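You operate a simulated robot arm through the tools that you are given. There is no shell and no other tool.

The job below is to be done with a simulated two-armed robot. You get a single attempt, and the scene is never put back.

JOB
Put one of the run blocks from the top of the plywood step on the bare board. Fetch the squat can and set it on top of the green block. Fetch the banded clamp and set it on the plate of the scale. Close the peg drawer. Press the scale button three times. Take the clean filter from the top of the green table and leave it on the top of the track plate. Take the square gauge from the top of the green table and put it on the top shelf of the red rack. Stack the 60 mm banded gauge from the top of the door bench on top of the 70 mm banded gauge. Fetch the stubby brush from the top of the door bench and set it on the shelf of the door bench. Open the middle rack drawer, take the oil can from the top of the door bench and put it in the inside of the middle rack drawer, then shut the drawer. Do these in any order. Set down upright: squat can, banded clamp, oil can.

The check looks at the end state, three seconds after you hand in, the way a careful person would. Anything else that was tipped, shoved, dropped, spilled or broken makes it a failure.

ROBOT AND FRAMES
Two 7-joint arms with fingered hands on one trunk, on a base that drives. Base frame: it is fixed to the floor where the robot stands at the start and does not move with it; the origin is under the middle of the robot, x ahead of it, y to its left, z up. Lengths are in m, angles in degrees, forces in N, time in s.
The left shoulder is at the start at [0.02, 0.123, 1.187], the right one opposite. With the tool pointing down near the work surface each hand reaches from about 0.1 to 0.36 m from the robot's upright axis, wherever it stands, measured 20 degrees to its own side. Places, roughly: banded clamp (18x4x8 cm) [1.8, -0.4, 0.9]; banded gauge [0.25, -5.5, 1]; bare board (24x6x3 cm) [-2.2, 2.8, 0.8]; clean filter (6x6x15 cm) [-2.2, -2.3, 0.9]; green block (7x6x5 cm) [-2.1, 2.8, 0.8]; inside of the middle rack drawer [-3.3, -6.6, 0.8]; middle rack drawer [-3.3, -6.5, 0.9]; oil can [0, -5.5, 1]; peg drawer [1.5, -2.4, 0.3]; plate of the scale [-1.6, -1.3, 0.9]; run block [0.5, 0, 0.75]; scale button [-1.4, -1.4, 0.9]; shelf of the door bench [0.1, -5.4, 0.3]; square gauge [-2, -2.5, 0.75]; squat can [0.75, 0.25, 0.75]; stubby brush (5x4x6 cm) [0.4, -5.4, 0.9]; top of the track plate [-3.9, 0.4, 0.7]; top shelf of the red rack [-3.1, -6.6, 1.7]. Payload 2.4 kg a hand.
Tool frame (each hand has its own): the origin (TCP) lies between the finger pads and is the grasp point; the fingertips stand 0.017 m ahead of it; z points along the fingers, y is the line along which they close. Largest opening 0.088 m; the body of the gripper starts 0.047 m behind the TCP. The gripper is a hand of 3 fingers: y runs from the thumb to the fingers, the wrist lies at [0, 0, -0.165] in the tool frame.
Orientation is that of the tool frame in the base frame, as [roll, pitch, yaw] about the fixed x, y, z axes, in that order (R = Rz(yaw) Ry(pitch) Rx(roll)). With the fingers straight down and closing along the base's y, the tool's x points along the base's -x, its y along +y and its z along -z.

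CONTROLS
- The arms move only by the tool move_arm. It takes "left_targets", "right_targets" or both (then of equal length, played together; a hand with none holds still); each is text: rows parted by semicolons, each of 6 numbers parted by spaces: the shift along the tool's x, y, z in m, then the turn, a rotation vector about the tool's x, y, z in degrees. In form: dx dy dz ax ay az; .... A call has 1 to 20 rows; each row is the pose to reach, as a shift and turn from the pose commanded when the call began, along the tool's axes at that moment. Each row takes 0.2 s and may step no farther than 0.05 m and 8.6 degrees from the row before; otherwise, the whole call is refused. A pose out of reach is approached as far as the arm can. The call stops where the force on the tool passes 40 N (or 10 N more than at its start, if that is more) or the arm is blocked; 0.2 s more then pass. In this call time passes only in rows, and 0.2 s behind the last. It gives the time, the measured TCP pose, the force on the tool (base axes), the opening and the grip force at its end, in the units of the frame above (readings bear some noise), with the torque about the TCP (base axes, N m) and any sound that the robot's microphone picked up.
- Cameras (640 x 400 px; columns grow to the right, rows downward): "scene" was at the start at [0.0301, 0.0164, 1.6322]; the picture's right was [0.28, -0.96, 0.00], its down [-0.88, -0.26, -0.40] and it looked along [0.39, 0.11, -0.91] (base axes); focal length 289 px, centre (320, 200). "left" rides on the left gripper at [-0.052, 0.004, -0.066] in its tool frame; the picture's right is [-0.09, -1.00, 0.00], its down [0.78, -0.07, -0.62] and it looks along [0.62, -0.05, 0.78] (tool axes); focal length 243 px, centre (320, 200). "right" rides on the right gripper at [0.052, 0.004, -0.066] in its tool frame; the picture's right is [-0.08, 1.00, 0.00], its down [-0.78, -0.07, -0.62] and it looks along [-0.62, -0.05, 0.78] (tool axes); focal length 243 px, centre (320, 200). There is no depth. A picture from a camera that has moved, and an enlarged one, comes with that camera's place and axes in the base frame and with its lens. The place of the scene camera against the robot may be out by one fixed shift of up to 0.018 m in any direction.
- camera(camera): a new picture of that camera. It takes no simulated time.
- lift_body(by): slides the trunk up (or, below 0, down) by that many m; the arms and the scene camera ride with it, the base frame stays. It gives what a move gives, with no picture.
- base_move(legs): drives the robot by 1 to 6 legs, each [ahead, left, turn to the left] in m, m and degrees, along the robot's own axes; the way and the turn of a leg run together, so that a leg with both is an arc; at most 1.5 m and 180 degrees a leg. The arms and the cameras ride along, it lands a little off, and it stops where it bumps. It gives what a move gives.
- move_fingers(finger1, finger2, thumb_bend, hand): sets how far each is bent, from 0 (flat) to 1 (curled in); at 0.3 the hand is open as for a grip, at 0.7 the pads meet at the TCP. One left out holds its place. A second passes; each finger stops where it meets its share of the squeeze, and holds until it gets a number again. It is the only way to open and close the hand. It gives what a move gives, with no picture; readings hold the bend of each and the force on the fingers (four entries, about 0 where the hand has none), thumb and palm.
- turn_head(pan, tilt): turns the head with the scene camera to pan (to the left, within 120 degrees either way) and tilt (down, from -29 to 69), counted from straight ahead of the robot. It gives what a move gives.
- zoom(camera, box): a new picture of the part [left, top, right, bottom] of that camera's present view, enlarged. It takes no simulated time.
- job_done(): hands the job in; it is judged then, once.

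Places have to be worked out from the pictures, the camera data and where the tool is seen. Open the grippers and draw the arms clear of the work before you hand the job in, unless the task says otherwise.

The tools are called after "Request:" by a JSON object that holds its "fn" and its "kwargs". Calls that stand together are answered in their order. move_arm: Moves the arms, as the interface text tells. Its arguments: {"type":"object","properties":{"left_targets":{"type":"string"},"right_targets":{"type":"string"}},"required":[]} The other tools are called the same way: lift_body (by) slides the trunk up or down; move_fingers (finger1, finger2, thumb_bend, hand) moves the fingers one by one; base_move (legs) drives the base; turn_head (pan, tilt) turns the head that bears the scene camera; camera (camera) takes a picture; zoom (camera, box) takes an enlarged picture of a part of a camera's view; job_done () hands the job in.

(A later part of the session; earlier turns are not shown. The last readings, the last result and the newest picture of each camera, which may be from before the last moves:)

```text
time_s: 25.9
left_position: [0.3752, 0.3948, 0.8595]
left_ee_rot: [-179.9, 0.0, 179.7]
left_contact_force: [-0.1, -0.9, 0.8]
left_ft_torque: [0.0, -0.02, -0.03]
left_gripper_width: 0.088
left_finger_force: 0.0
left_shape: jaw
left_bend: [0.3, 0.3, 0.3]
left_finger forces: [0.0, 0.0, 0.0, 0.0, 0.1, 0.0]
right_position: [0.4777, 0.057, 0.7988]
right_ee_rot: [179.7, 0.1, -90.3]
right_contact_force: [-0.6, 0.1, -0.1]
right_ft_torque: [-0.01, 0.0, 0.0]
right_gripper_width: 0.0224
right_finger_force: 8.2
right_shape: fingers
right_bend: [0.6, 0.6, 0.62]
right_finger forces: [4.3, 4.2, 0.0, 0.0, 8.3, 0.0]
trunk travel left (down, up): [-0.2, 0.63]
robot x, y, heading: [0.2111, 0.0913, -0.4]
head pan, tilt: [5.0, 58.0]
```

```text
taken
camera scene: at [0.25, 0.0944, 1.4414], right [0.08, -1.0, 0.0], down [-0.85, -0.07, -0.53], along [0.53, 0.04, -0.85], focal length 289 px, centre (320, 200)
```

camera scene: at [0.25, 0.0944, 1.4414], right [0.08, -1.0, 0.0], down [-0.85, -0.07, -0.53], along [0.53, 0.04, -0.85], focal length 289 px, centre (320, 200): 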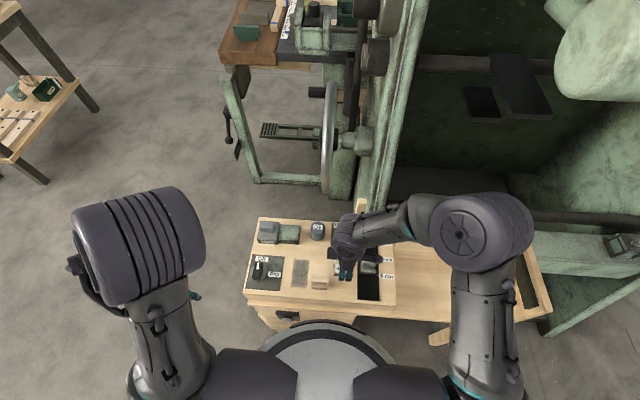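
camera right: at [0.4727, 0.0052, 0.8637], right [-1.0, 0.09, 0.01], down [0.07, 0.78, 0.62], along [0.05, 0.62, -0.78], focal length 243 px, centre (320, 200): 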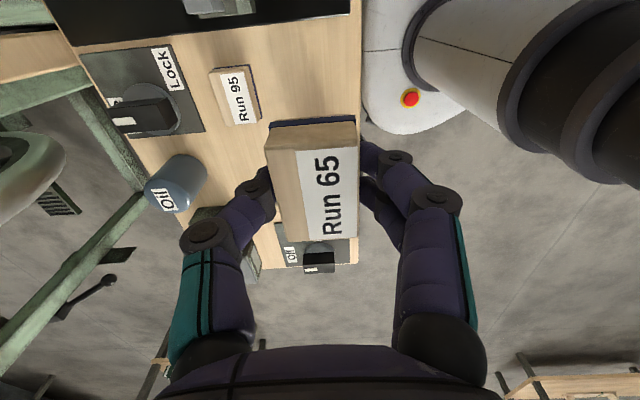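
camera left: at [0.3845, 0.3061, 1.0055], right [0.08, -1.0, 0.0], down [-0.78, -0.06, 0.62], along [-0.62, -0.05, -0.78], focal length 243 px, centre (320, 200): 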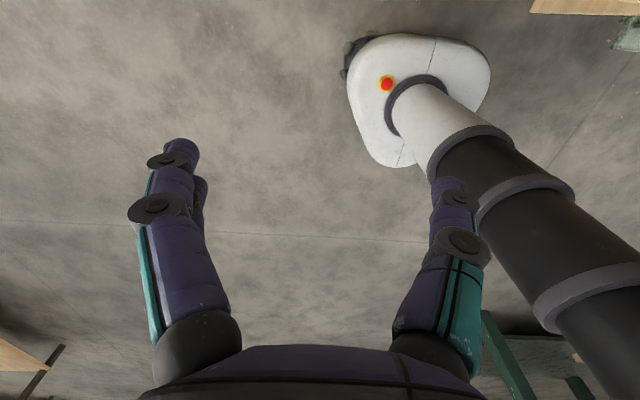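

Run 65 is held level. I park the right hand back on its side, clear of the step.

Request:
{"fn": "move_arm", "kwargs": {"right_targets": "0.03 0.025 -0.01 0 0 0; 0.06 0.05 -0.02 0 0 0; 0.09 0.075 -0.03 0 0 0; 0.12 0.1 -0.04 0 0 0; 0.15 0.12 -0.05 0 0 0; 0.18 0.14 -0.06 0 0 0"}}

Request:
{"fn": "move_arm", "kwargs": {"left_targets": "-0.0227 -0.0238 0.0 0 0 8.2; -0.0454 -0.0476 0.0 0 0 16.4; -0.0681 -0.0714 0.0 0 0 24.6; -0.0908 -0.0952 0.0 0 0 32.8; -0.1135 -0.119 0.0 0 0 41; -0.1362 -0.1428 0.0 0 0 49.2; -0.159 -0.1666 0.01 0 0 57.4; -0.1816 -0.19 0.02 0 0 65.6; -0.2043 -0.214 0.03 0 0 73.8; -0.227 -0.238 0.04 0 0 82; -0.25 -0.262 0.05 0 0 90"}}

Request:
{"fn": "camera", "kwargs": {"camera": "left"}}

Request:
{"fn": "camera", "kwargs": {"camera": "scene"}}

```text
time_s: 27.3
left_position: [0.3746, 0.3948, 0.8586]
left_ee_rot: [-179.8, 0.0, 179.7]
left_contact_force: [-0.1, -0.2, 0.0]
left_ft_torque: [-0.02, 0.0, 0.0]
left_gripper_width: 0.0875
left_finger_force: 0.1
left_shape: jaw
left_bend: [0.3, 0.3, 0.3]
left_finger forces: [0.0, 0.1, 0.0, 0.1, 0.0, 0.1]
right_position: [0.4139, -0.121, 0.867]
right_ee_rot: [179.7, 0.1, -90.3]
right_contact_force: [0.2, -0.2, -0.2]
right_ft_torque: [-0.03, 0.02, -0.02]
right_gripper_width: 0.0218
right_finger_force: 8.3
right_shape: fingers
right_bend: [0.6, 0.6, 0.62]
right_finger forces: [4.0, 4.1, 0.0, 0.0, 8.2, 0.0]
right hand out of reach, approached as far as the arm can: row 3, 4, 5, 6
trunk travel left (down, up): [-0.2, 0.63]
robot x, y, heading: [0.2074, 0.0907, -0.2]
head pan, tilt: [5.0, 58.0]
```

```text
time_s: 29.7
left_position: [0.6242, 0.1314, 0.8081]
left_ee_rot: [-179.9, 0.0, 89.6]
left_contact_force: [0.1, 0.2, 0.1]
left_ft_torque: [0.02, 0.0, 0.02]
left_gripper_width: 0.0878
left_finger_force: 0.0
left_shape: jaw
left_bend: [0.3, 0.3, 0.3]
left_finger forces: [0.1, 0.0, 0.0, 0.0, 0.0, 0.0]
right_position: [0.4114, -0.1211, 0.8679]
right_ee_rot: [179.7, 0.1, -90.3]
right_contact_force: [0.1, -0.3, -0.7]
right_ft_torque: [0.01, 0.03, 0.0]
right_gripper_width: 0.022
right_finger_force: 8.1
right_shape: fingers
right_bend: [0.6, 0.6, 0.62]
right_finger forces: [4.1, 4.1, 0.0, 0.0, 8.1, 0.0]
trunk travel left (down, up): [-0.2, 0.63]
robot x, y, heading: [0.2086, 0.087, -0.5]
head pan, tilt: [5.0, 58.0]
```

```text
taken
camera left: at [0.6284, 0.0789, 0.8736], right [-1.0, -0.08, 0.0], down [-0.06, 0.78, 0.62], along [-0.05, 0.62, -0.78], focal length 243 px, centre (320, 200)
```

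left: 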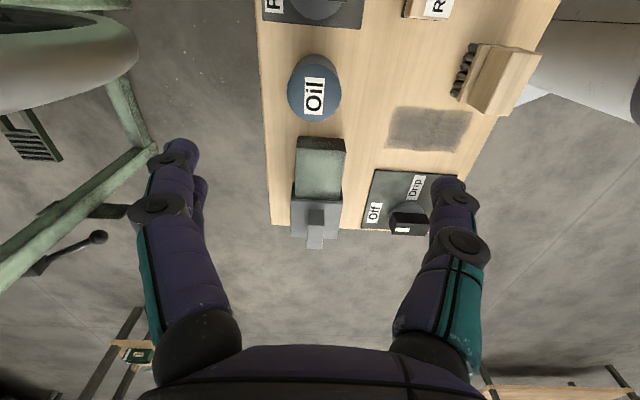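

```text
taken
camera scene: at [0.2501, 0.0942, 1.4414], right [0.08, -1.0, 0.0], down [-0.85, -0.07, -0.53], along [0.53, 0.04, -0.85], focal length 289 px, centre (320, 200)
```

scene: 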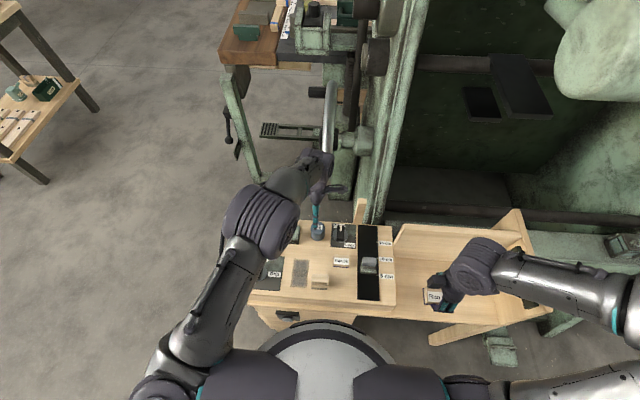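

Left hand is above the can with good reach; the can's top reads about (0.627, 0.130). I descend partway and recheck.

Request:
{"fn": "move_arm", "kwargs": {"left_targets": "0 0.001 0.035 0 0 0; 0 0.002 0.068 0 0 0"}}

Request:
{"fn": "camera", "kwargs": {"camera": "left"}}

```text
time_s: 30.3
left_position: [0.6264, 0.1299, 0.7404]
left_ee_rot: [180.0, 0.0, 89.6]
left_contact_force: [-0.2, 0.5, 0.2]
left_ft_torque: [0.0, -0.01, -0.02]
left_gripper_width: 0.0877
left_finger_force: 0.2
left_shape: jaw
left_bend: [0.3, 0.3, 0.3]
left_finger forces: [0.0, 0.0, 0.0, 0.0, 0.0, 0.0]
right_position: [0.4131, -0.1185, 0.8677]
right_ee_rot: [179.6, 0.1, -90.3]
right_contact_force: [0.0, -0.5, -0.5]
right_ft_torque: [-0.02, -0.01, -0.02]
right_gripper_width: 0.022
right_finger_force: 7.9
right_shape: fingers
right_bend: [0.6, 0.6, 0.62]
right_finger forces: [4.2, 4.1, 0.0, 0.0, 8.1, 0.0]
trunk travel left (down, up): [-0.2, 0.63]
robot x, y, heading: [0.2081, 0.0871, -0.1]
head pan, tilt: [5.0, 58.0]
```

```text
taken
camera left: at [0.631, 0.0777, 0.8069], right [-1.0, -0.08, 0.0], down [-0.06, 0.78, 0.62], along [-0.05, 0.62, -0.78], focal length 243 px, centre (320, 200)
```

left: 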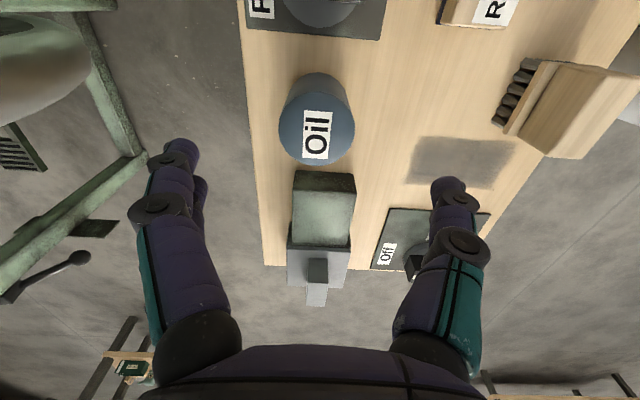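

The can is centred at about (0.6285, 0.127). I descend to grasp height z≈0.668 and then close.

Request:
{"fn": "move_arm", "kwargs": {"left_targets": "-0.002 0.001 0.03 0 0 0; -0.003 0.002 0.055 0 0 0; -0.003 0.002 0.072 0 0 0"}}

Request:
{"fn": "camera", "kwargs": {"camera": "left"}}

```text
time_s: 31.1
left_position: [0.6288, 0.1274, 0.6685]
left_ee_rot: [-180.0, 0.0, 89.7]
left_contact_force: [-0.4, 0.2, -0.1]
left_ft_torque: [-0.01, 0.01, 0.0]
left_gripper_width: 0.088
left_finger_force: 0.0
left_shape: jaw
left_bend: [0.3, 0.3, 0.3]
left_finger forces: [0.1, 0.0, 0.0, 0.1, 0.0, 0.1]
right_position: [0.413, -0.1203, 0.8673]
right_ee_rot: [179.7, 0.1, -90.3]
right_contact_force: [-0.3, 0.7, -0.5]
right_ft_torque: [0.03, -0.01, 0.04]
right_gripper_width: 0.0222
right_finger_force: 8.7
right_shape: fingers
right_bend: [0.6, 0.6, 0.62]
right_finger forces: [4.0, 4.1, 0.0, 0.0, 8.0, 0.0]
trunk travel left (down, up): [-0.2, 0.63]
robot x, y, heading: [0.2102, 0.0869, 0.3]
head pan, tilt: [5.0, 58.0]
```

```text
taken
camera left: at [0.6324, 0.0747, 0.7347], right [-1.0, -0.08, 0.0], down [-0.06, 0.78, 0.62], along [-0.05, 0.62, -0.78], focal length 243 px, centre (320, 200)
```

left: 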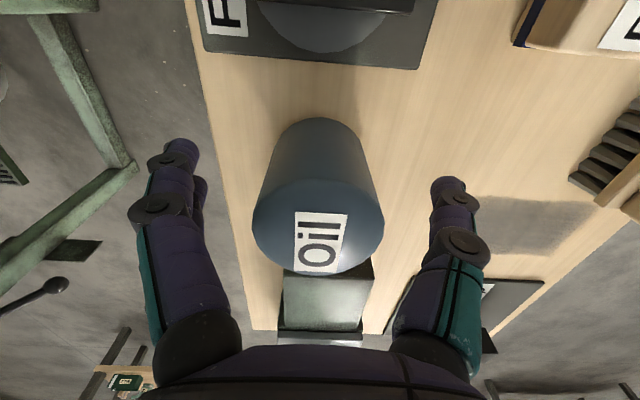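

The can sits centred between the fingers. I close the left hand.

Request:
{"fn": "move_fingers", "kwargs": {"hand": "left", "finger1": 0.7, "finger2": 0.7, "thumb_bend": 0.7}}

Request:
{"fn": "camera", "kwargs": {"camera": "left"}}

```text
time_s: 32.1
left_position: [0.6283, 0.1266, 0.6702]
left_ee_rot: [179.9, 0.2, 89.8]
left_contact_force: [0.1, -0.1, -0.6]
left_ft_torque: [0.02, 0.0, 0.03]
left_gripper_width: 0.0303
left_finger_force: 11.3
left_shape: fingers
left_bend: [0.57, 0.55, 0.6]
left_finger forces: [5.2, 6.2, 0.1, 0.0, 11.1, 0.0]
right_position: [0.4127, -0.1201, 0.8658]
right_ee_rot: [179.7, 0.2, -90.4]
right_contact_force: [-0.1, 0.1, -0.1]
right_ft_torque: [-0.02, 0.0, 0.01]
right_gripper_width: 0.022
right_finger_force: 7.7
right_shape: fingers
right_bend: [0.6, 0.6, 0.62]
right_finger forces: [4.1, 4.1, 0.1, 0.0, 8.1, 0.0]
trunk travel left (down, up): [-0.2, 0.63]
robot x, y, heading: [0.2063, 0.0875, -0.2]
head pan, tilt: [5.0, 58.0]
```

```text
taken
camera left: at [0.6324, 0.0747, 0.7349], right [-1.0, -0.08, 0.0], down [-0.06, 0.78, 0.62], along [-0.05, 0.62, -0.78], focal length 243 px, centre (320, 200)
```

left: 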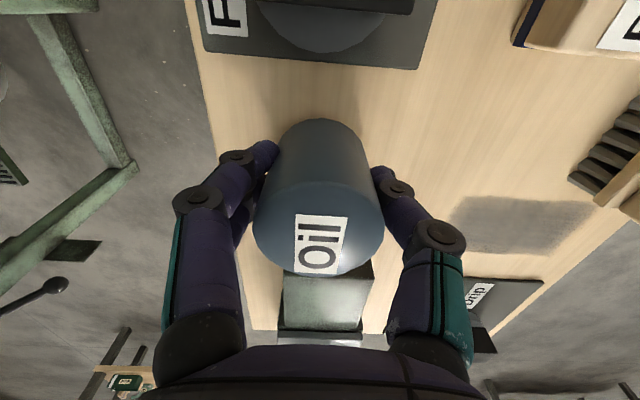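

Firm grip (5.2+6.2 vs 11.1 N). I lift the can straight up.

Request:
{"fn": "move_arm", "kwargs": {"left_targets": "0 0 -0.02 0 0 0; 0 0 -0.06 0 0 0; 0 0 -0.1 0 0 0; 0 0 -0.14 0 0 0"}}

Request:
{"fn": "camera", "kwargs": {"camera": "left"}}

Request:
{"fn": "camera", "kwargs": {"camera": "scene"}}

```text
time_s: 33.1
left_position: [0.6286, 0.1268, 0.808]
left_ee_rot: [-179.9, 0.1, 89.7]
left_contact_force: [-0.2, -0.1, -0.9]
left_ft_torque: [0.0, 0.01, -0.01]
left_gripper_width: 0.0298
left_finger_force: 10.8
left_shape: fingers
left_bend: [0.58, 0.55, 0.6]
left_finger forces: [5.2, 6.2, 0.1, 0.0, 11.1, 0.0]
right_position: [0.4128, -0.1212, 0.8677]
right_ee_rot: [179.7, 0.1, -90.3]
right_contact_force: [0.8, 0.3, 0.3]
right_ft_torque: [0.02, 0.01, -0.02]
right_gripper_width: 0.022
right_finger_force: 8.6
right_shape: fingers
right_bend: [0.6, 0.6, 0.62]
right_finger forces: [4.2, 4.0, 0.0, 0.0, 8.2, 0.1]
trunk travel left (down, up): [-0.2, 0.63]
robot x, y, heading: [0.2077, 0.0903, -0.1]
head pan, tilt: [5.0, 58.0]
```

```text
taken
camera left: at [0.6321, 0.0741, 0.8744], right [-1.0, -0.08, 0.0], down [-0.06, 0.78, 0.62], along [-0.05, 0.62, -0.78], focal length 243 px, centre (320, 200)
```

left: 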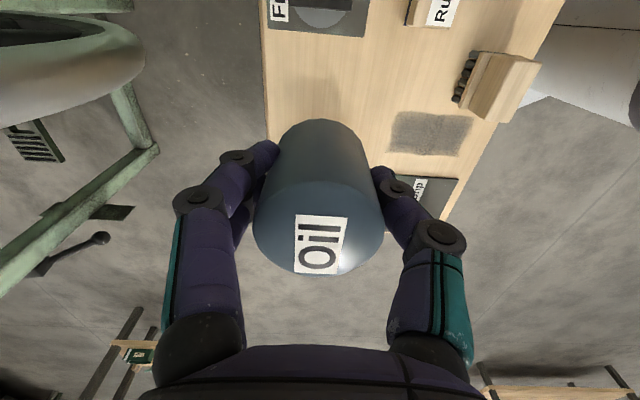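

```text
taken
camera scene: at [0.2501, 0.0943, 1.4414], right [0.08, -1.0, 0.0], down [-0.85, -0.07, -0.53], along [0.53, 0.04, -0.85], focal length 289 px, centre (320, 200)
```

scene: 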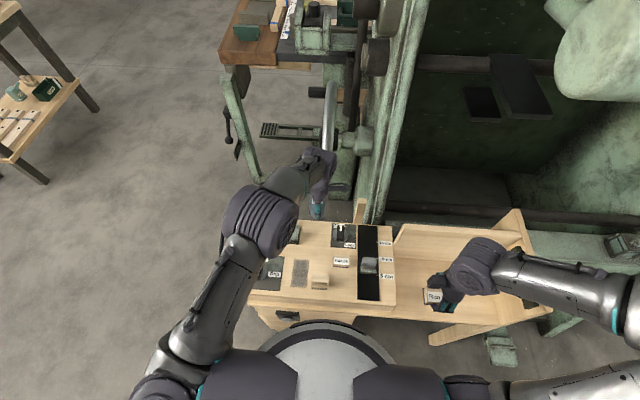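

The can is held upright. I retract the left hand into a carrying pose and back away from the step.

Request:
{"fn": "move_arm", "kwargs": {"left_targets": "0.028 -0.033 -0.01 0 0 0; 0.056 -0.066 -0.02 0 0 0; 0.084 -0.1 -0.03 0 0 0; 0.112 -0.133 -0.04 0 0 0; 0.14 -0.166 -0.05 0 0 0; 0.168 -0.2 -0.06 0 0 0"}}

Request:
{"fn": "base_move", "kwargs": {"legs": [[-0.35, 0, 0]]}}

Request:
{"fn": "lift_body", "kwargs": {"by": 0.17}}

Request:
{"fn": "camera", "kwargs": {"camera": "scene"}}

```text
time_s: 34.5
left_position: [0.4285, 0.2977, 0.8676]
left_ee_rot: [-179.9, 0.1, 89.7]
left_contact_force: [-0.5, 0.6, -1.5]
left_ft_torque: [-0.01, -0.01, -0.02]
left_gripper_width: 0.0294
left_finger_force: 10.7
left_shape: fingers
left_bend: [0.58, 0.56, 0.6]
left_finger forces: [5.2, 6.1, 0.0, 0.0, 11.0, 0.1]
right_position: [0.4129, -0.1209, 0.8675]
right_ee_rot: [179.7, 0.1, -90.5]
right_contact_force: [0.2, -0.1, -0.5]
right_ft_torque: [0.02, 0.0, 0.04]
right_gripper_width: 0.0223
right_finger_force: 8.3
right_shape: fingers
right_bend: [0.6, 0.6, 0.62]
right_finger forces: [4.1, 4.1, 0.1, 0.0, 8.1, 0.1]
trunk travel left (down, up): [-0.2, 0.63]
robot x, y, heading: [0.2074, 0.0909, -0.4]
head pan, tilt: [5.0, 58.0]
```

```text
time_s: 36.8
left_position: [0.0752, 0.3016, 0.8678]
left_ee_rot: [180.0, 0.0, 89.4]
left_contact_force: [0.0, 0.0, -1.0]
left_ft_torque: [-0.02, -0.02, -0.02]
left_gripper_width: 0.0294
left_finger_force: 11.2
left_shape: fingers
left_bend: [0.58, 0.56, 0.6]
left_finger forces: [5.2, 6.1, 0.1, 0.0, 10.9, 0.1]
right_position: [0.0562, -0.1189, 0.8673]
right_ee_rot: [179.6, 0.1, -90.6]
right_contact_force: [0.3, -0.1, 0.2]
right_ft_torque: [-0.01, 0.01, -0.01]
right_gripper_width: 0.022
right_finger_force: 8.9
right_shape: fingers
right_bend: [0.61, 0.6, 0.62]
right_finger forces: [4.1, 4.0, 0.0, 0.0, 8.1, 0.0]
trunk travel left (down, up): [-0.2, 0.63]
robot x, y, heading: [-0.1467, 0.0967, -0.5]
head pan, tilt: [5.0, 58.0]
```

```text
time_s: 38.7
left_position: [0.0741, 0.3, 1.0378]
left_ee_rot: [179.9, 0.1, 89.5]
left_contact_force: [-0.6, 0.5, -0.6]
left_ft_torque: [-0.02, 0.04, -0.02]
left_gripper_width: 0.0292
left_finger_force: 10.7
left_shape: fingers
left_bend: [0.58, 0.56, 0.6]
left_finger forces: [5.2, 6.1, 0.1, 0.0, 11.0, 0.1]
right_position: [0.0557, -0.1188, 1.0369]
right_ee_rot: [179.8, 0.1, -90.6]
right_contact_force: [-0.4, -0.3, 0.1]
right_ft_torque: [0.0, 0.05, 0.01]
right_gripper_width: 0.0224
right_finger_force: 8.0
right_shape: fingers
right_bend: [0.61, 0.6, 0.62]
right_finger forces: [4.0, 4.1, 0.1, 0.1, 8.2, 0.0]
trunk travel left (down, up): [-0.37, 0.46]
robot x, y, heading: [-0.1492, 0.0935, -0.6]
head pan, tilt: [5.0, 58.0]
```

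```text
taken
camera scene: at [-0.1053, 0.0971, 1.6113], right [0.08, -1.0, 0.0], down [-0.85, -0.06, -0.53], along [0.53, 0.04, -0.85], focal length 289 px, centre (320, 200)
```

scene: 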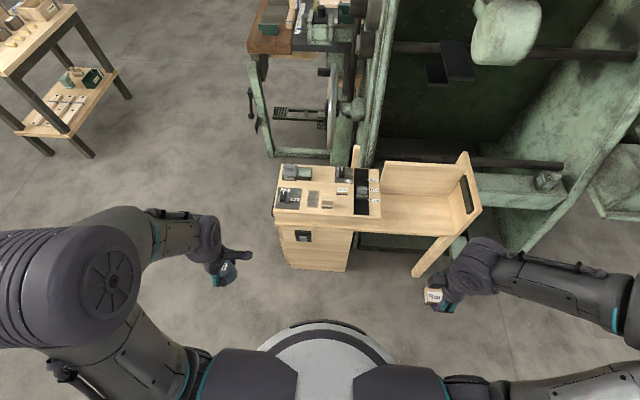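

Step left undisturbed, both items held. I turn left 90° and drive toward the bench at (-2.1, 2.8), stopping short to look.

Request:
{"fn": "base_move", "kwargs": {"legs": [[0, 0, 90.5]]}}

Request:
{"fn": "turn_head", "kwargs": {"pan": 35, "tilt": 25}}

Request:
{"fn": "camera", "kwargs": {"camera": "scene"}}

```text
time_s: 42.9
left_position: [-0.3535, 0.3154, 1.0378]
left_ee_rot: [-180.0, 0.1, 179.1]
left_contact_force: [0.1, -0.4, -1.3]
left_ft_torque: [-0.01, 0.0, 0.03]
left_gripper_width: 0.029
left_finger_force: 11.3
left_shape: fingers
left_bend: [0.58, 0.56, 0.6]
left_finger forces: [5.1, 6.0, 0.0, 0.0, 10.6, 0.0]
right_position: [0.064, 0.2935, 1.0367]
right_ee_rot: [179.7, 0.1, -1.0]
right_contact_force: [-0.2, 0.3, -0.7]
right_ft_torque: [0.01, -0.03, 0.0]
right_gripper_width: 0.0224
right_finger_force: 8.3
right_shape: fingers
right_bend: [0.61, 0.61, 0.62]
right_finger forces: [4.1, 4.0, 0.1, 0.0, 8.0, 0.0]
trunk travel left (down, up): [-0.37, 0.46]
robot x, y, heading: [-0.1496, 0.0946, 88.9]
head pan, tilt: [5.0, 58.0]
```

```text
time_s: 43.9
left_position: [-0.3547, 0.3149, 1.0383]
left_ee_rot: [-179.9, 0.1, 179.0]
left_contact_force: [0.0, 0.3, -1.0]
left_ft_torque: [0.01, -0.02, -0.02]
left_gripper_width: 0.0294
left_finger_force: 11.0
left_shape: fingers
left_bend: [0.58, 0.56, 0.6]
left_finger forces: [5.1, 6.0, 0.0, 0.0, 10.7, 0.1]
right_position: [0.0653, 0.2944, 1.038]
right_ee_rot: [179.7, 0.0, -1.0]
right_contact_force: [0.0, 0.1, -0.7]
right_ft_torque: [-0.01, 0.0, -0.01]
right_gripper_width: 0.0223
right_finger_force: 8.0
right_shape: fingers
right_bend: [0.61, 0.61, 0.62]
right_finger forces: [3.9, 4.0, 0.1, 0.0, 8.0, 0.1]
trunk travel left (down, up): [-0.37, 0.46]
robot x, y, heading: [-0.1465, 0.0925, 88.7]
head pan, tilt: [35.0, 25.0]
```

```text
taken
camera scene: at [-0.2062, 0.1485, 1.659], right [0.83, 0.56, 0.0], down [0.24, -0.35, -0.91], along [-0.51, 0.75, -0.42], focal length 289 px, centre (320, 200)
```

scene: 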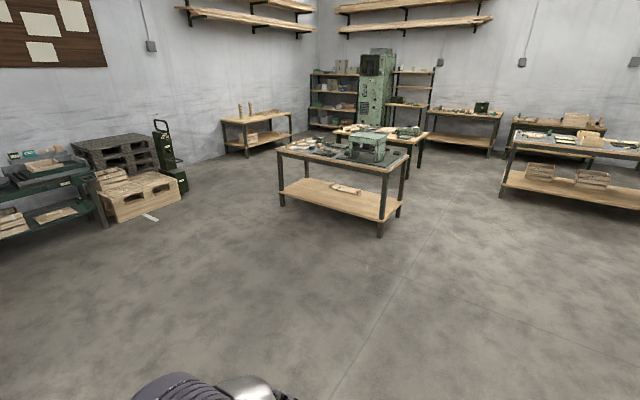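

The way to the bench (front edge near y≈2.7, x from −2.5 to −1.15) is open floor. I drive diagonally to about (−2.15, 2.0).

Request:
{"fn": "base_move", "kwargs": {"legs": [[0.93, 1.02, 0], [0.93, 1.02, 1.2]]}}

Request:
{"fn": "turn_head", "kwargs": {"pan": 0, "tilt": 40}}

Request:
{"fn": "camera", "kwargs": {"camera": "scene"}}

```text
time_s: 57.3
left_position: [-2.4065, 2.1796, 1.0368]
left_ee_rot: [-180.0, 0.1, -179.5]
left_contact_force: [1.0, -0.2, -2.2]
left_ft_torque: [-0.04, -0.03, -0.04]
left_gripper_width: 0.0293
left_finger_force: 11.0
left_shape: fingers
left_bend: [0.58, 0.56, 0.6]
left_finger forces: [5.1, 6.0, 0.0, 0.0, 10.5, 0.0]
right_position: [-1.9863, 2.1694, 1.0381]
right_ee_rot: [179.6, 0.2, 0.5]
right_contact_force: [-1.1, -0.6, 0.4]
right_ft_torque: [0.01, -0.01, 0.0]
right_gripper_width: 0.0221
right_finger_force: 7.9
right_shape: fingers
right_bend: [0.61, 0.61, 0.62]
right_finger forces: [4.0, 4.0, 0.0, 0.0, 8.0, 0.1]
trunk travel left (down, up): [-0.37, 0.46]
robot x, y, heading: [-2.1926, 1.9605, 90.5]
head pan, tilt: [35.0, 25.0]
```

```text
time_s: 58.3
left_position: [-2.406, 2.1792, 1.0387]
left_ee_rot: [-179.9, 0.1, -179.5]
left_contact_force: [0.2, 0.4, -1.5]
left_ft_torque: [-0.02, 0.0, -0.03]
left_gripper_width: 0.0294
left_finger_force: 10.9
left_shape: fingers
left_bend: [0.58, 0.56, 0.6]
left_finger forces: [5.1, 5.9, 0.1, 0.0, 10.6, 0.0]
right_position: [-1.9868, 2.1697, 1.037]
right_ee_rot: [179.7, 0.2, 0.6]
right_contact_force: [0.1, 0.5, -1.0]
right_ft_torque: [-0.03, -0.03, -0.04]
right_gripper_width: 0.0218
right_finger_force: 8.0
right_shape: fingers
right_bend: [0.61, 0.61, 0.62]
right_finger forces: [4.1, 3.9, 0.0, 0.0, 8.0, 0.1]
trunk travel left (down, up): [-0.37, 0.46]
robot x, y, heading: [-2.1921, 1.9627, 90.5]
head pan, tilt: [0.0, 40.0]
```

```text
taken
camera scene: at [-2.2011, 2.0264, 1.6358], right [1.0, 0.01, 0.0], down [0.01, -0.64, -0.77], along [-0.01, 0.77, -0.64], focal length 289 px, centre (320, 200)
```

scene: 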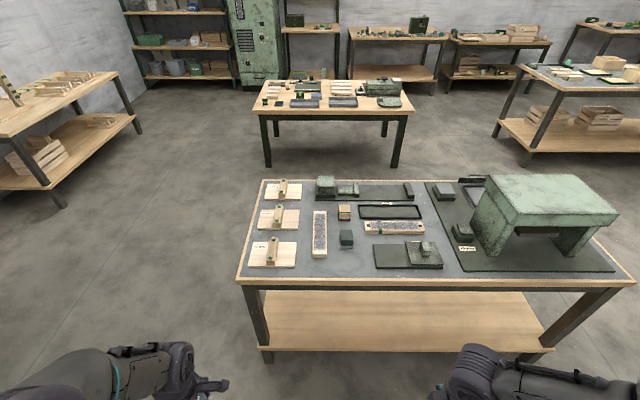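

I see the bench top; I zoom in to identify the bare board and green block.

Request:
{"fn": "zoom", "kwargs": {"camera": "scene", "box": [235, 165, 455, 300]}}

Request:
{"fn": "zoom", "kwargs": {"camera": "scene", "box": [300, 180, 440, 270]}}

```text
2.91 times, centred on (345, 232) of scene
camera zoom: at [-2.2011, 2.0264, 1.6358], right [1.0, 0.01, 0.0], down [0.01, -0.64, -0.77], along [-0.01, 0.77, -0.64], focal length 841 px, centre (247, 106)
```

zoom: 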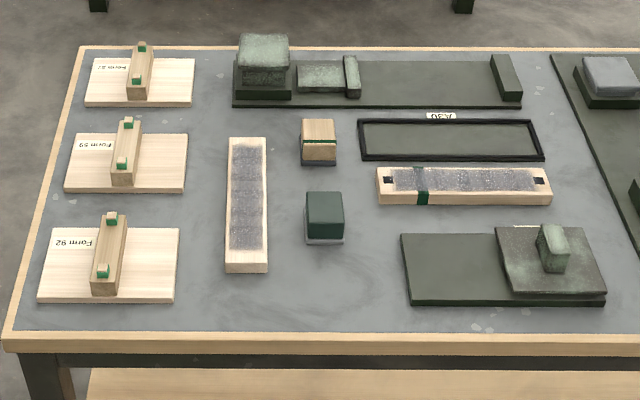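

```text
4.44 times, centred on (370, 225) of scene
camera zoom: at [-2.2011, 2.0264, 1.6358], right [1.0, 0.01, 0.0], down [0.01, -0.64, -0.77], along [-0.01, 0.77, -0.64], focal length 1285 px, centre (98, 89)
```

zoom: 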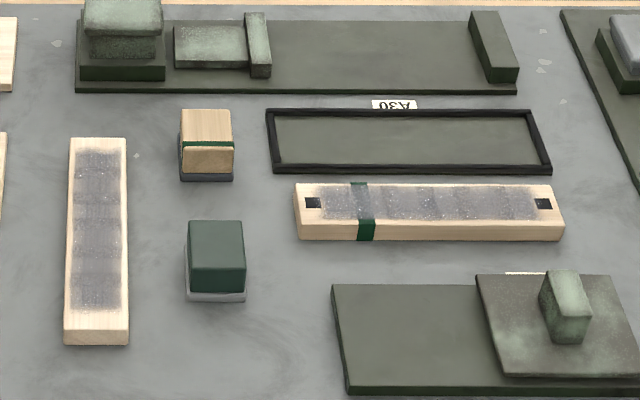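

The unbanded board lies at about (−2.208, 2.81) and the green block at about (−2.106, 2.78). I drive closer, with the board slightly to the right of the robot's axis for the right hand.

Request:
{"fn": "base_move", "kwargs": {"legs": [[0.42, 0.06, -0.5]]}}

Request:
{"fn": "turn_head", "kwargs": {"pan": 0, "tilt": 58}}

Request:
{"fn": "camera", "kwargs": {"camera": "scene"}}

Request:
{"fn": "zoom", "kwargs": {"camera": "scene", "box": [270, 160, 450, 280]}}

```text
time_s: 60.9
left_position: [-2.4656, 2.5994, 1.0379]
left_ee_rot: [-179.9, 0.1, 180.0]
left_contact_force: [0.6, 0.6, -0.6]
left_ft_torque: [0.01, -0.03, -0.03]
left_gripper_width: 0.0291
left_finger_force: 11.2
left_shape: fingers
left_bend: [0.58, 0.56, 0.6]
left_finger forces: [5.2, 6.1, 0.0, 0.0, 10.7, 0.0]
right_position: [-2.0464, 2.5856, 1.0372]
right_ee_rot: [179.7, 0.1, 0.1]
right_contact_force: [0.1, -0.4, -0.2]
right_ft_torque: [-0.03, 0.03, -0.03]
right_gripper_width: 0.0221
right_finger_force: 8.5
right_shape: fingers
right_bend: [0.61, 0.61, 0.62]
right_finger forces: [3.9, 4.0, 0.0, 0.1, 8.0, 0.1]
trunk travel left (down, up): [-0.37, 0.46]
robot x, y, heading: [-2.2547, 2.3798, 90.0]
head pan, tilt: [0.0, 40.0]
```

```text
time_s: 61.7
left_position: [-2.4657, 2.5987, 1.037]
left_ee_rot: [180.0, 0.1, 179.9]
left_contact_force: [0.6, 0.0, -0.9]
left_ft_torque: [0.02, -0.06, 0.01]
left_gripper_width: 0.029
left_finger_force: 10.9
left_shape: fingers
left_bend: [0.58, 0.56, 0.6]
left_finger forces: [5.1, 6.0, 0.1, 0.0, 10.8, 0.0]
right_position: [-2.0465, 2.5859, 1.0375]
right_ee_rot: [179.7, 0.2, 0.0]
right_contact_force: [-0.6, -0.3, 0.3]
right_ft_torque: [0.02, 0.02, 0.03]
right_gripper_width: 0.0219
right_finger_force: 7.6
right_shape: fingers
right_bend: [0.61, 0.61, 0.62]
right_finger forces: [4.0, 4.0, 0.0, 0.0, 7.9, 0.0]
trunk travel left (down, up): [-0.37, 0.46]
robot x, y, heading: [-2.2554, 2.381, 89.9]
head pan, tilt: [0.0, 58.0]
```

```text
taken
camera scene: at [-2.2619, 2.4288, 1.6114], right [1.0, 0.0, 0.0], down [0.0, -0.85, -0.53], along [0.0, 0.53, -0.85], focal length 289 px, centre (320, 200)
```

scene: 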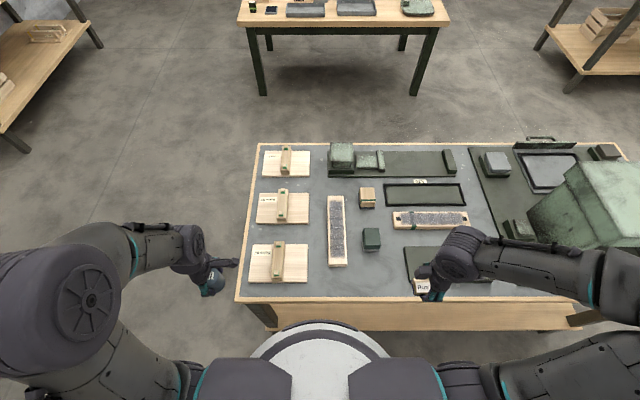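

```text
3.33 times, centred on (360, 220) of scene
camera zoom: at [-2.2619, 2.4288, 1.6114], right [1.0, 0.0, 0.0], down [0.0, -0.85, -0.53], along [0.0, 0.53, -0.85], focal length 964 px, centre (187, 133)
```

zoom: 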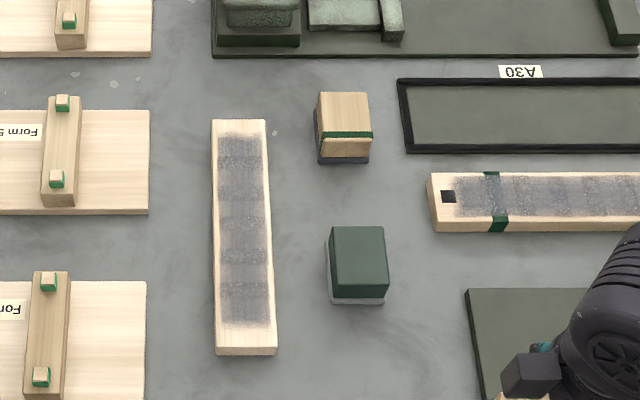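

Triangulated: board top at z≈0.792, centre (−2.210, 2.838), spanning y 2.72–2.955. I bring the run block above the board's near half at height 0.95.

Request:
{"fn": "move_arm", "kwargs": {"right_targets": "-0.0234 -0.0291 0.0 0 0 0; -0.0468 -0.0582 0.0 0 0 0; -0.07 -0.0873 0.015 0 0 0; -0.0934 -0.1164 0.03 0 0 0; -0.1168 -0.1455 0.05 0 0 0; -0.14 -0.175 0.07 0 0 0; -0.1635 -0.204 0.0875 0 0 0"}}

Request:
{"fn": "camera", "kwargs": {"camera": "right"}}

Request:
{"fn": "camera", "kwargs": {"camera": "scene"}}

```text
time_s: 63.3
left_position: [-2.4651, 2.5987, 1.0372]
left_ee_rot: [-179.9, 0.2, -180.0]
left_contact_force: [-0.5, -0.2, -2.0]
left_ft_torque: [0.0, -0.02, -0.03]
left_gripper_width: 0.0293
left_finger_force: 10.0
left_shape: fingers
left_bend: [0.58, 0.56, 0.6]
left_finger forces: [5.0, 6.1, 0.1, 0.0, 10.6, 0.1]
right_position: [-2.2114, 2.7901, 0.9495]
right_ee_rot: [179.6, 0.1, -0.1]
right_contact_force: [1.1, 0.4, -0.4]
right_ft_torque: [-0.02, -0.02, -0.03]
right_gripper_width: 0.0214
right_finger_force: 7.4
right_shape: fingers
right_bend: [0.61, 0.61, 0.63]
right_finger forces: [4.0, 4.1, 0.0, 0.0, 8.0, 0.0]
trunk travel left (down, up): [-0.37, 0.46]
robot x, y, heading: [-2.2538, 2.3788, 90.0]
head pan, tilt: [0.0, 58.0]
```

```text
taken
camera right: at [-2.1588, 2.7872, 1.015], right [-0.08, -1.0, 0.01], down [-0.78, 0.07, 0.62], along [-0.62, 0.05, -0.78], focal length 243 px, centre (320, 200)
```

right: 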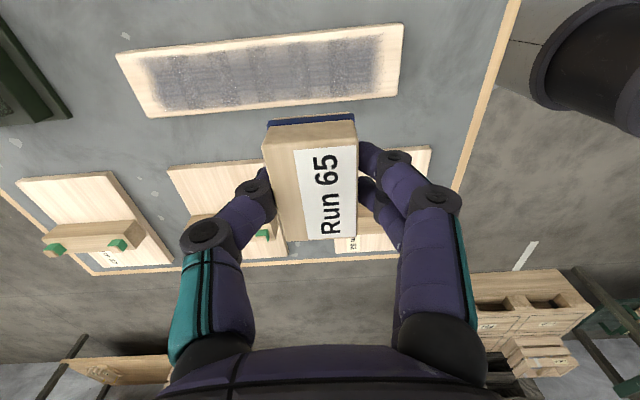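

```text
taken
camera scene: at [-2.2626, 2.4293, 1.6113], right [1.0, 0.0, 0.0], down [0.0, -0.85, -0.53], along [0.0, 0.53, -0.85], focal length 289 px, centre (320, 200)
```

scene: 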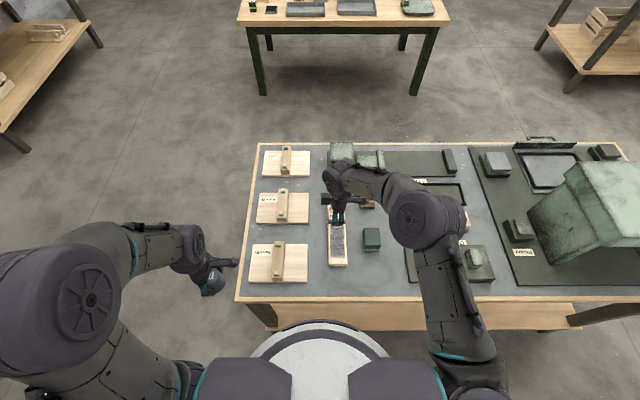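

The board's centreline from the wrist camera reads about x≈−2.200. I shift slightly and descend to 0.87 to recheck.

Request:
{"fn": "move_arm", "kwargs": {"right_targets": "0.008 0 0.04 0 0 0; 0.008 0 0.08 0 0 0"}}

Request:
{"fn": "camera", "kwargs": {"camera": "right"}}

Request:
{"fn": "zoom", "kwargs": {"camera": "scene", "box": [270, 140, 450, 280]}}

```text
time_s: 63.9
left_position: [-2.4656, 2.5989, 1.0366]
left_ee_rot: [180.0, 0.1, -180.0]
left_contact_force: [0.0, 1.6, -2.0]
left_ft_torque: [0.03, 0.02, 0.01]
left_gripper_width: 0.0293
left_finger_force: 11.2
left_shape: fingers
left_bend: [0.58, 0.56, 0.6]
left_finger forces: [5.1, 6.0, 0.1, 0.0, 10.7, 0.1]
right_position: [-2.2021, 2.7886, 0.8696]
right_ee_rot: [179.7, 0.2, 0.0]
right_contact_force: [0.0, 0.5, -0.3]
right_ft_torque: [0.01, 0.03, -0.01]
right_gripper_width: 0.0219
right_finger_force: 8.1
right_shape: fingers
right_bend: [0.61, 0.61, 0.63]
right_finger forces: [4.0, 4.1, 0.0, 0.0, 8.0, 0.0]
trunk travel left (down, up): [-0.37, 0.46]
robot x, y, heading: [-2.2524, 2.3794, 90.0]
head pan, tilt: [0.0, 58.0]
```

```text
taken
camera right: at [-2.1499, 2.7865, 0.9341], right [-0.08, -1.0, 0.01], down [-0.78, 0.07, 0.62], along [-0.62, 0.05, -0.78], focal length 243 px, centre (320, 200)
```

right: 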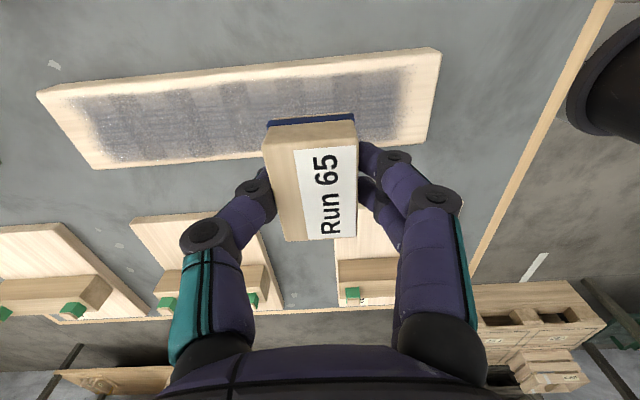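

```text
2.86 times, centred on (360, 210) of scene
camera zoom: at [-2.2621, 2.4289, 1.6114], right [1.0, 0.0, 0.0], down [0.0, -0.85, -0.53], along [0.0, 0.53, -0.85], focal length 826 px, centre (206, 171)
```

zoom: 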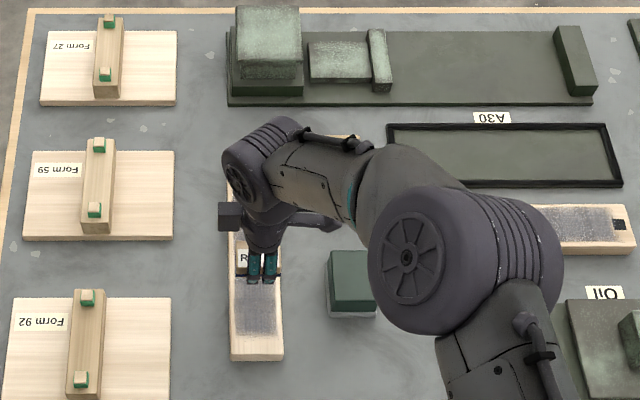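

Block is over the board's centreline. I descend to just above the expected contact height, then feel for contact in small steps.

Request:
{"fn": "move_arm", "kwargs": {"right_targets": "-0.002 0 0.025 0 0 0; -0.002 0 0.05 0 0 0; -0.002 0 0.055 0 0 0"}}

Request:
{"fn": "camera", "kwargs": {"camera": "right"}}

```text
time_s: 64.7
left_position: [-2.4659, 2.5998, 1.0373]
left_ee_rot: [180.0, 0.1, -180.0]
left_contact_force: [-0.6, -0.3, -0.7]
left_ft_torque: [0.01, -0.04, -0.02]
left_gripper_width: 0.029
left_finger_force: 10.7
left_shape: fingers
left_bend: [0.58, 0.56, 0.6]
left_finger forces: [5.1, 6.0, 0.0, 0.0, 10.7, 0.0]
right_position: [-2.2044, 2.7891, 0.8129]
right_ee_rot: [179.7, 0.1, 0.0]
right_contact_force: [-0.3, -0.3, 0.0]
right_ft_torque: [-0.03, -0.01, 0.05]
right_gripper_width: 0.0216
right_finger_force: 8.4
right_shape: fingers
right_bend: [0.61, 0.61, 0.63]
right_finger forces: [4.0, 4.1, 0.1, 0.1, 7.9, 0.0]
trunk travel left (down, up): [-0.37, 0.46]
robot x, y, heading: [-2.2521, 2.3793, 90.0]
head pan, tilt: [0.0, 58.0]
```

```text
taken
camera right: at [-2.1516, 2.7859, 0.8794], right [-0.09, -1.0, 0.01], down [-0.78, 0.07, 0.62], along [-0.62, 0.05, -0.78], focal length 243 px, centre (320, 200)
```

right: 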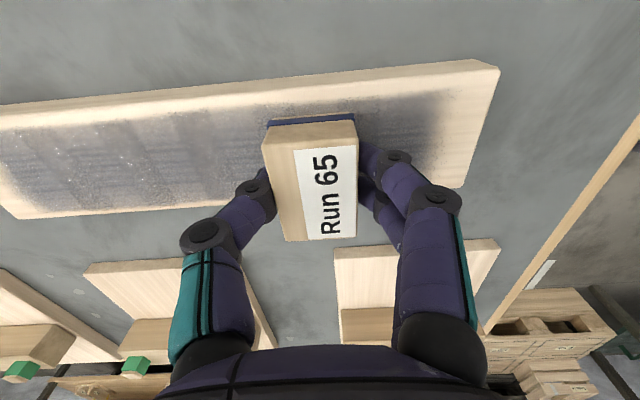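

No contact yet; continuing down in small steps.

Request:
{"fn": "move_arm", "kwargs": {"right_targets": "0 0 0.004 0 0 0; 0 0 0.008 0 0 0"}}

Request:
{"fn": "move_arm", "kwargs": {"right_targets": "0 0 0.003 0 0 0; 0 0 0.006 0 0 0"}}

```text
time_s: 65.3
left_position: [-2.4662, 2.5983, 1.0388]
left_ee_rot: [-180.0, 0.1, -179.9]
left_contact_force: [-1.1, 0.6, -1.1]
left_ft_torque: [0.02, 0.01, 0.01]
left_gripper_width: 0.0291
left_finger_force: 11.2
left_shape: fingers
left_bend: [0.58, 0.56, 0.6]
left_finger forces: [5.0, 6.0, 0.0, 0.0, 10.7, 0.0]
right_position: [-2.2048, 2.7892, 0.8063]
right_ee_rot: [179.7, 0.1, -0.1]
right_contact_force: [0.1, -0.8, 5.0]
right_ft_torque: [-0.03, 0.02, 0.0]
right_gripper_width: 0.0216
right_finger_force: 8.4
right_shape: fingers
right_bend: [0.61, 0.61, 0.63]
right_finger forces: [4.5, 4.4, 0.0, 0.0, 8.6, 0.0]
trunk travel left (down, up): [-0.37, 0.46]
robot x, y, heading: [-2.2571, 2.3781, 90.0]
head pan, tilt: [0.0, 58.0]
```

```text
time_s: 65.9
left_position: [-2.4654, 2.5981, 1.038]
left_ee_rot: [-180.0, 0.1, -180.0]
left_contact_force: [0.0, -0.3, -0.6]
left_ft_torque: [0.02, -0.01, 0.0]
left_gripper_width: 0.0287
left_finger_force: 10.9
left_shape: fingers
left_bend: [0.58, 0.56, 0.6]
left_finger forces: [5.1, 6.1, 0.0, 0.0, 10.7, 0.0]
right_position: [-2.2039, 2.7884, 0.8016]
right_ee_rot: [-180.0, 0.1, -0.1]
right_contact_force: [-0.8, -0.4, 32.5]
right_ft_torque: [0.04, -0.03, -0.03]
right_gripper_width: 0.0221
right_finger_force: 18.6
right_shape: fingers
right_bend: [0.66, 0.65, 0.65]
right_finger forces: [9.5, 9.4, 0.0, 0.0, 18.7, 0.0]
trunk travel left (down, up): [-0.37, 0.46]
robot x, y, heading: [-2.2551, 2.381, 89.9]
head pan, tilt: [0.0, 58.0]
```

Contact came at z≈0.806 (5 N), the second step pressed a bit too hard (32 N). I ease back up 4.5 mm and release.

Request:
{"fn": "move_arm", "kwargs": {"right_targets": "0 0 -0.0045 0 0 0"}}

Request:
{"fn": "camera", "kwargs": {"camera": "right"}}

```text
time_s: 66.3
left_position: [-2.466, 2.5984, 1.0365]
left_ee_rot: [180.0, 0.1, 180.0]
left_contact_force: [-0.4, -0.2, -1.2]
left_ft_torque: [0.05, -0.02, -0.01]
left_gripper_width: 0.029
left_finger_force: 11.1
left_shape: fingers
left_bend: [0.58, 0.56, 0.6]
left_finger forces: [5.1, 6.0, 0.1, 0.0, 10.7, 0.1]
right_position: [-2.204, 2.787, 0.8038]
right_ee_rot: [179.6, 0.1, 0.0]
right_contact_force: [-0.2, 0.3, 4.6]
right_ft_torque: [-0.01, 0.01, 0.03]
right_gripper_width: 0.022
right_finger_force: 8.2
right_shape: fingers
right_bend: [0.63, 0.63, 0.64]
right_finger forces: [4.2, 4.2, 0.0, 0.0, 9.0, 0.1]
trunk travel left (down, up): [-0.37, 0.46]
robot x, y, heading: [-2.2537, 2.3801, 90.1]
head pan, tilt: [0.0, 58.0]
```

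```text
taken
camera right: at [-2.1523, 2.7853, 0.8687], right [-0.08, -1.0, 0.01], down [-0.78, 0.07, 0.62], along [-0.62, 0.05, -0.78], focal length 243 px, centre (320, 200)
```

right: 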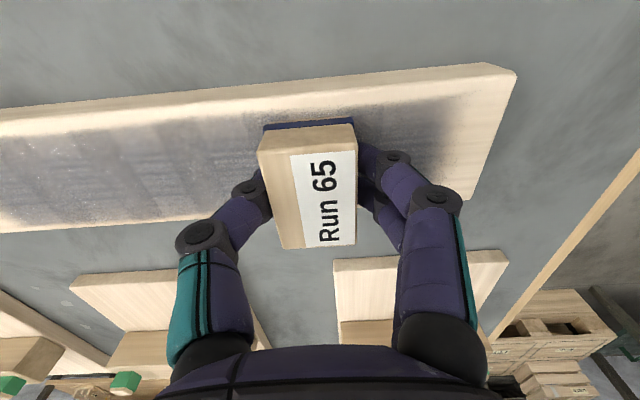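

Light contact (4.6 N), block flat on the board. I open the right hand.

Request:
{"fn": "move_fingers", "kwargs": {"hand": "right", "finger1": 0.42, "finger2": 0.42, "thumb_bend": 0.42}}

Request:
{"fn": "camera", "kwargs": {"camera": "right"}}

```text
time_s: 67.3
left_position: [-2.4654, 2.6001, 1.0375]
left_ee_rot: [-180.0, 0.0, -180.0]
left_contact_force: [0.1, 0.1, -1.5]
left_ft_torque: [-0.01, -0.01, 0.0]
left_gripper_width: 0.0292
left_finger_force: 11.1
left_shape: fingers
left_bend: [0.58, 0.56, 0.6]
left_finger forces: [5.1, 6.0, 0.0, 0.1, 10.7, 0.1]
right_position: [-2.2047, 2.7884, 0.8042]
right_ee_rot: [179.6, 0.1, 0.0]
right_contact_force: [-0.8, 0.2, -1.2]
right_ft_torque: [-0.01, -0.01, -0.01]
right_gripper_width: 0.0576
right_finger_force: 0.0
right_shape: fingers
right_bend: [0.42, 0.42, 0.42]
right_finger forces: [0.0, 0.0, 0.0, 0.0, 0.0, 0.0]
trunk travel left (down, up): [-0.37, 0.46]
robot x, y, heading: [-2.2535, 2.3805, 89.9]
head pan, tilt: [0.0, 58.0]
```

```text
taken
camera right: at [-2.1523, 2.786, 0.8695], right [-0.09, -1.0, 0.01], down [-0.78, 0.07, 0.62], along [-0.62, 0.05, -0.78], focal length 243 px, centre (320, 200)
```

right: 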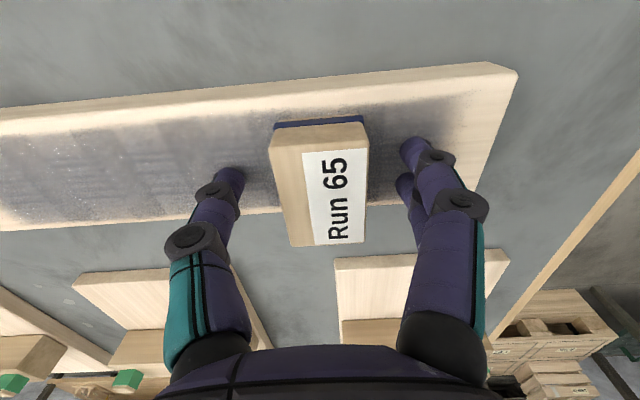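

Released and sitting squarely on the board. I raise the hand and draw it back to the right.

Request:
{"fn": "move_arm", "kwargs": {"right_targets": "0 0 -0.03 0 0 0; 0 0 -0.07 0 0 0; 0 0 -0.11 0 0 0; 0.03 0.03 -0.14 0 0 0; 0.055 0.06 -0.165 0 0 0; 0.08 0.09 -0.19 0 0 0; 0.105 0.12 -0.21 0 0 0; 0.13 0.15 -0.22 0 0 0; 0.155 0.18 -0.23 0 0 0"}}

Request:
{"fn": "camera", "kwargs": {"camera": "scene"}}

Request:
{"fn": "zoom", "kwargs": {"camera": "scene", "box": [300, 160, 420, 280]}}

```text
refused: row 4 steps farther than a row can; nothing moved
```

```text
taken
camera scene: at [-2.2621, 2.4287, 1.6114], right [1.0, 0.0, 0.0], down [0.0, -0.85, -0.53], along [0.0, 0.53, -0.85], focal length 289 px, centre (320, 200)
```

scene: 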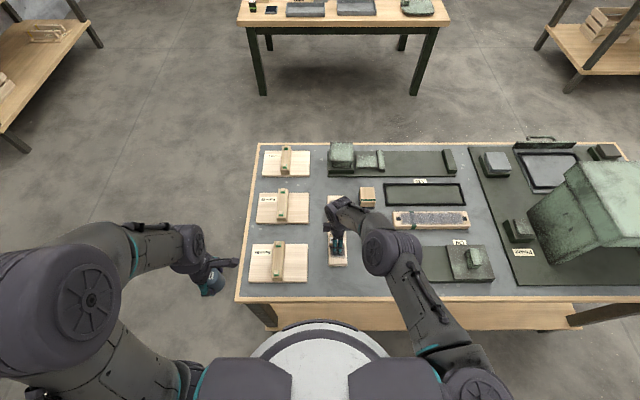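

```text
3.33 times, centred on (360, 220) of scene
camera zoom: at [-2.2621, 2.4287, 1.6114], right [1.0, 0.0, 0.0], down [0.0, -0.85, -0.53], along [0.0, 0.53, -0.85], focal length 964 px, centre (187, 133)
```

zoom: 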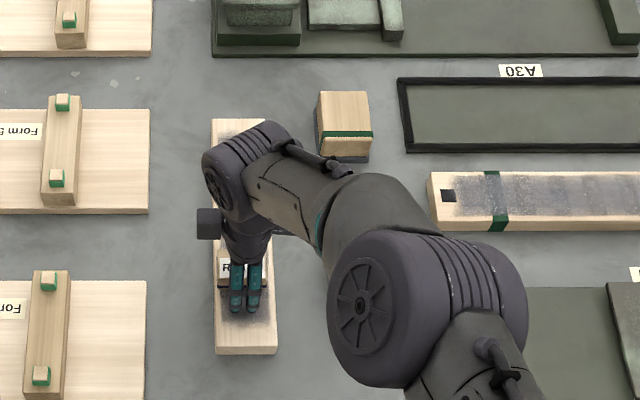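

The call was refused for one over-long row; I redo it with smaller steps.

Request:
{"fn": "move_arm", "kwargs": {"right_targets": "0 0 -0.03 0 0 0; 0 0 -0.07 0 0 0; 0 0 -0.11 0 0 0; 0.02 0.02 -0.14 0 0 0; 0.045 0.045 -0.165 0 0 0; 0.07 0.075 -0.19 0 0 0; 0.095 0.105 -0.21 0 0 0; 0.12 0.135 -0.22 0 0 0; 0.145 0.165 -0.23 0 0 0; 0.16 0.19 -0.23 0 0 0"}}

Request:
{"fn": "zoom", "kwargs": {"camera": "scene", "box": [300, 160, 420, 280]}}

```text
time_s: 69.5
left_position: [-2.4655, 2.5994, 1.0382]
left_ee_rot: [180.0, 0.0, -180.0]
left_contact_force: [0.6, -0.2, -1.7]
left_ft_torque: [-0.02, -0.01, 0.01]
left_gripper_width: 0.0294
left_finger_force: 10.9
left_shape: fingers
left_bend: [0.58, 0.56, 0.6]
left_finger forces: [5.1, 5.9, 0.0, 0.0, 10.8, 0.1]
right_position: [-2.0434, 2.5985, 1.0344]
right_ee_rot: [179.9, 0.2, 0.0]
right_contact_force: [-0.3, 0.7, -0.8]
right_ft_torque: [0.04, -0.01, -0.05]
right_gripper_width: 0.058
right_finger_force: 0.0
right_shape: fingers
right_bend: [0.42, 0.42, 0.42]
right_finger forces: [0.0, 0.0, 0.1, 0.0, 0.1, 0.1]
trunk travel left (down, up): [-0.37, 0.46]
robot x, y, heading: [-2.2575, 2.3831, 89.7]
head pan, tilt: [0.0, 58.0]
```

```text
3.33 times, centred on (360, 220) of scene
camera zoom: at [-2.2619, 2.4283, 1.6114], right [1.0, 0.0, 0.0], down [0.0, -0.85, -0.53], along [0.0, 0.53, -0.85], focal length 964 px, centre (187, 133)
```

zoom: 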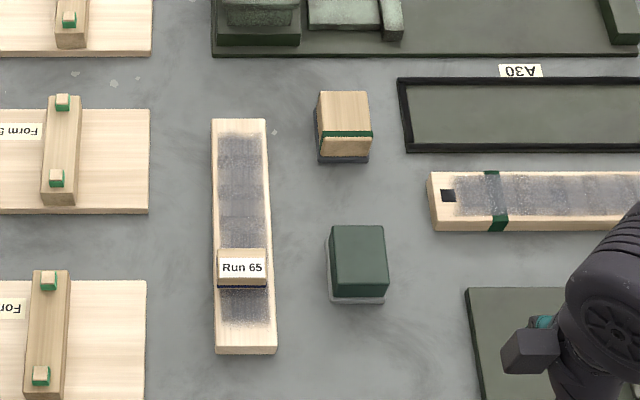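

Run 65 rests squarely on the bare board. Now I shift the base right so the green block is slightly left of the axis for the left hand.

Request:
{"fn": "base_move", "kwargs": {"legs": [[0, -0.18, 0.3]]}}

Request:
{"fn": "camera", "kwargs": {"camera": "scene"}}

Request:
{"fn": "zoom", "kwargs": {"camera": "scene", "box": [240, 160, 400, 280]}}

```text
time_s: 71.0
left_position: [-2.285, 2.5976, 1.0375]
left_ee_rot: [-179.9, 0.1, -179.6]
left_contact_force: [0.2, 0.3, -1.4]
left_ft_torque: [0.0, 0.01, -0.06]
left_gripper_width: 0.0292
left_finger_force: 10.9
left_shape: fingers
left_bend: [0.58, 0.56, 0.6]
left_finger forces: [5.1, 6.1, 0.1, 0.0, 10.8, 0.0]
right_position: [-1.8642, 2.602, 1.0349]
right_ee_rot: [179.7, 0.1, 0.3]
right_contact_force: [-0.7, -0.5, 0.2]
right_ft_torque: [-0.01, -0.02, -0.01]
right_gripper_width: 0.0578
right_finger_force: 0.2
right_shape: fingers
right_bend: [0.42, 0.42, 0.42]
right_finger forces: [0.0, 0.0, 0.0, 0.0, 0.1, 0.1]
trunk travel left (down, up): [-0.37, 0.46]
robot x, y, heading: [-2.0764, 2.3788, 90.6]
head pan, tilt: [0.0, 58.0]
```

```text
taken
camera scene: at [-2.0802, 2.4292, 1.6114], right [1.0, 0.01, 0.0], down [0.0, -0.85, -0.53], along [0.0, 0.53, -0.85], focal length 289 px, centre (320, 200)
```

scene: 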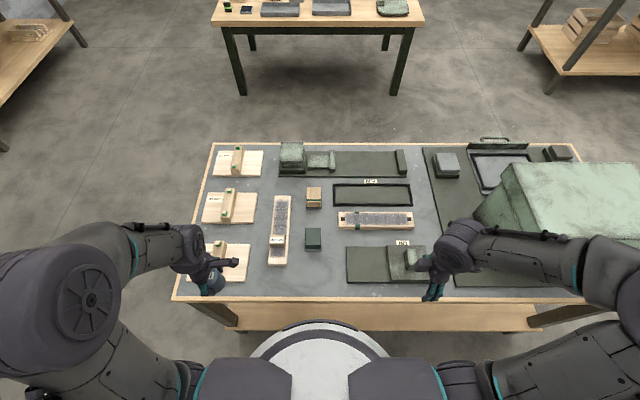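

```text
3.33 times, centred on (320, 220) of scene
camera zoom: at [-2.0802, 2.4292, 1.6114], right [1.0, 0.01, 0.0], down [0.0, -0.85, -0.53], along [0.0, 0.53, -0.85], focal length 964 px, centre (320, 133)
```

zoom: 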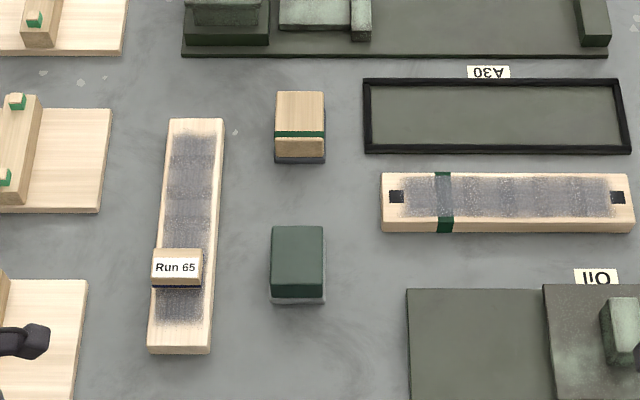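

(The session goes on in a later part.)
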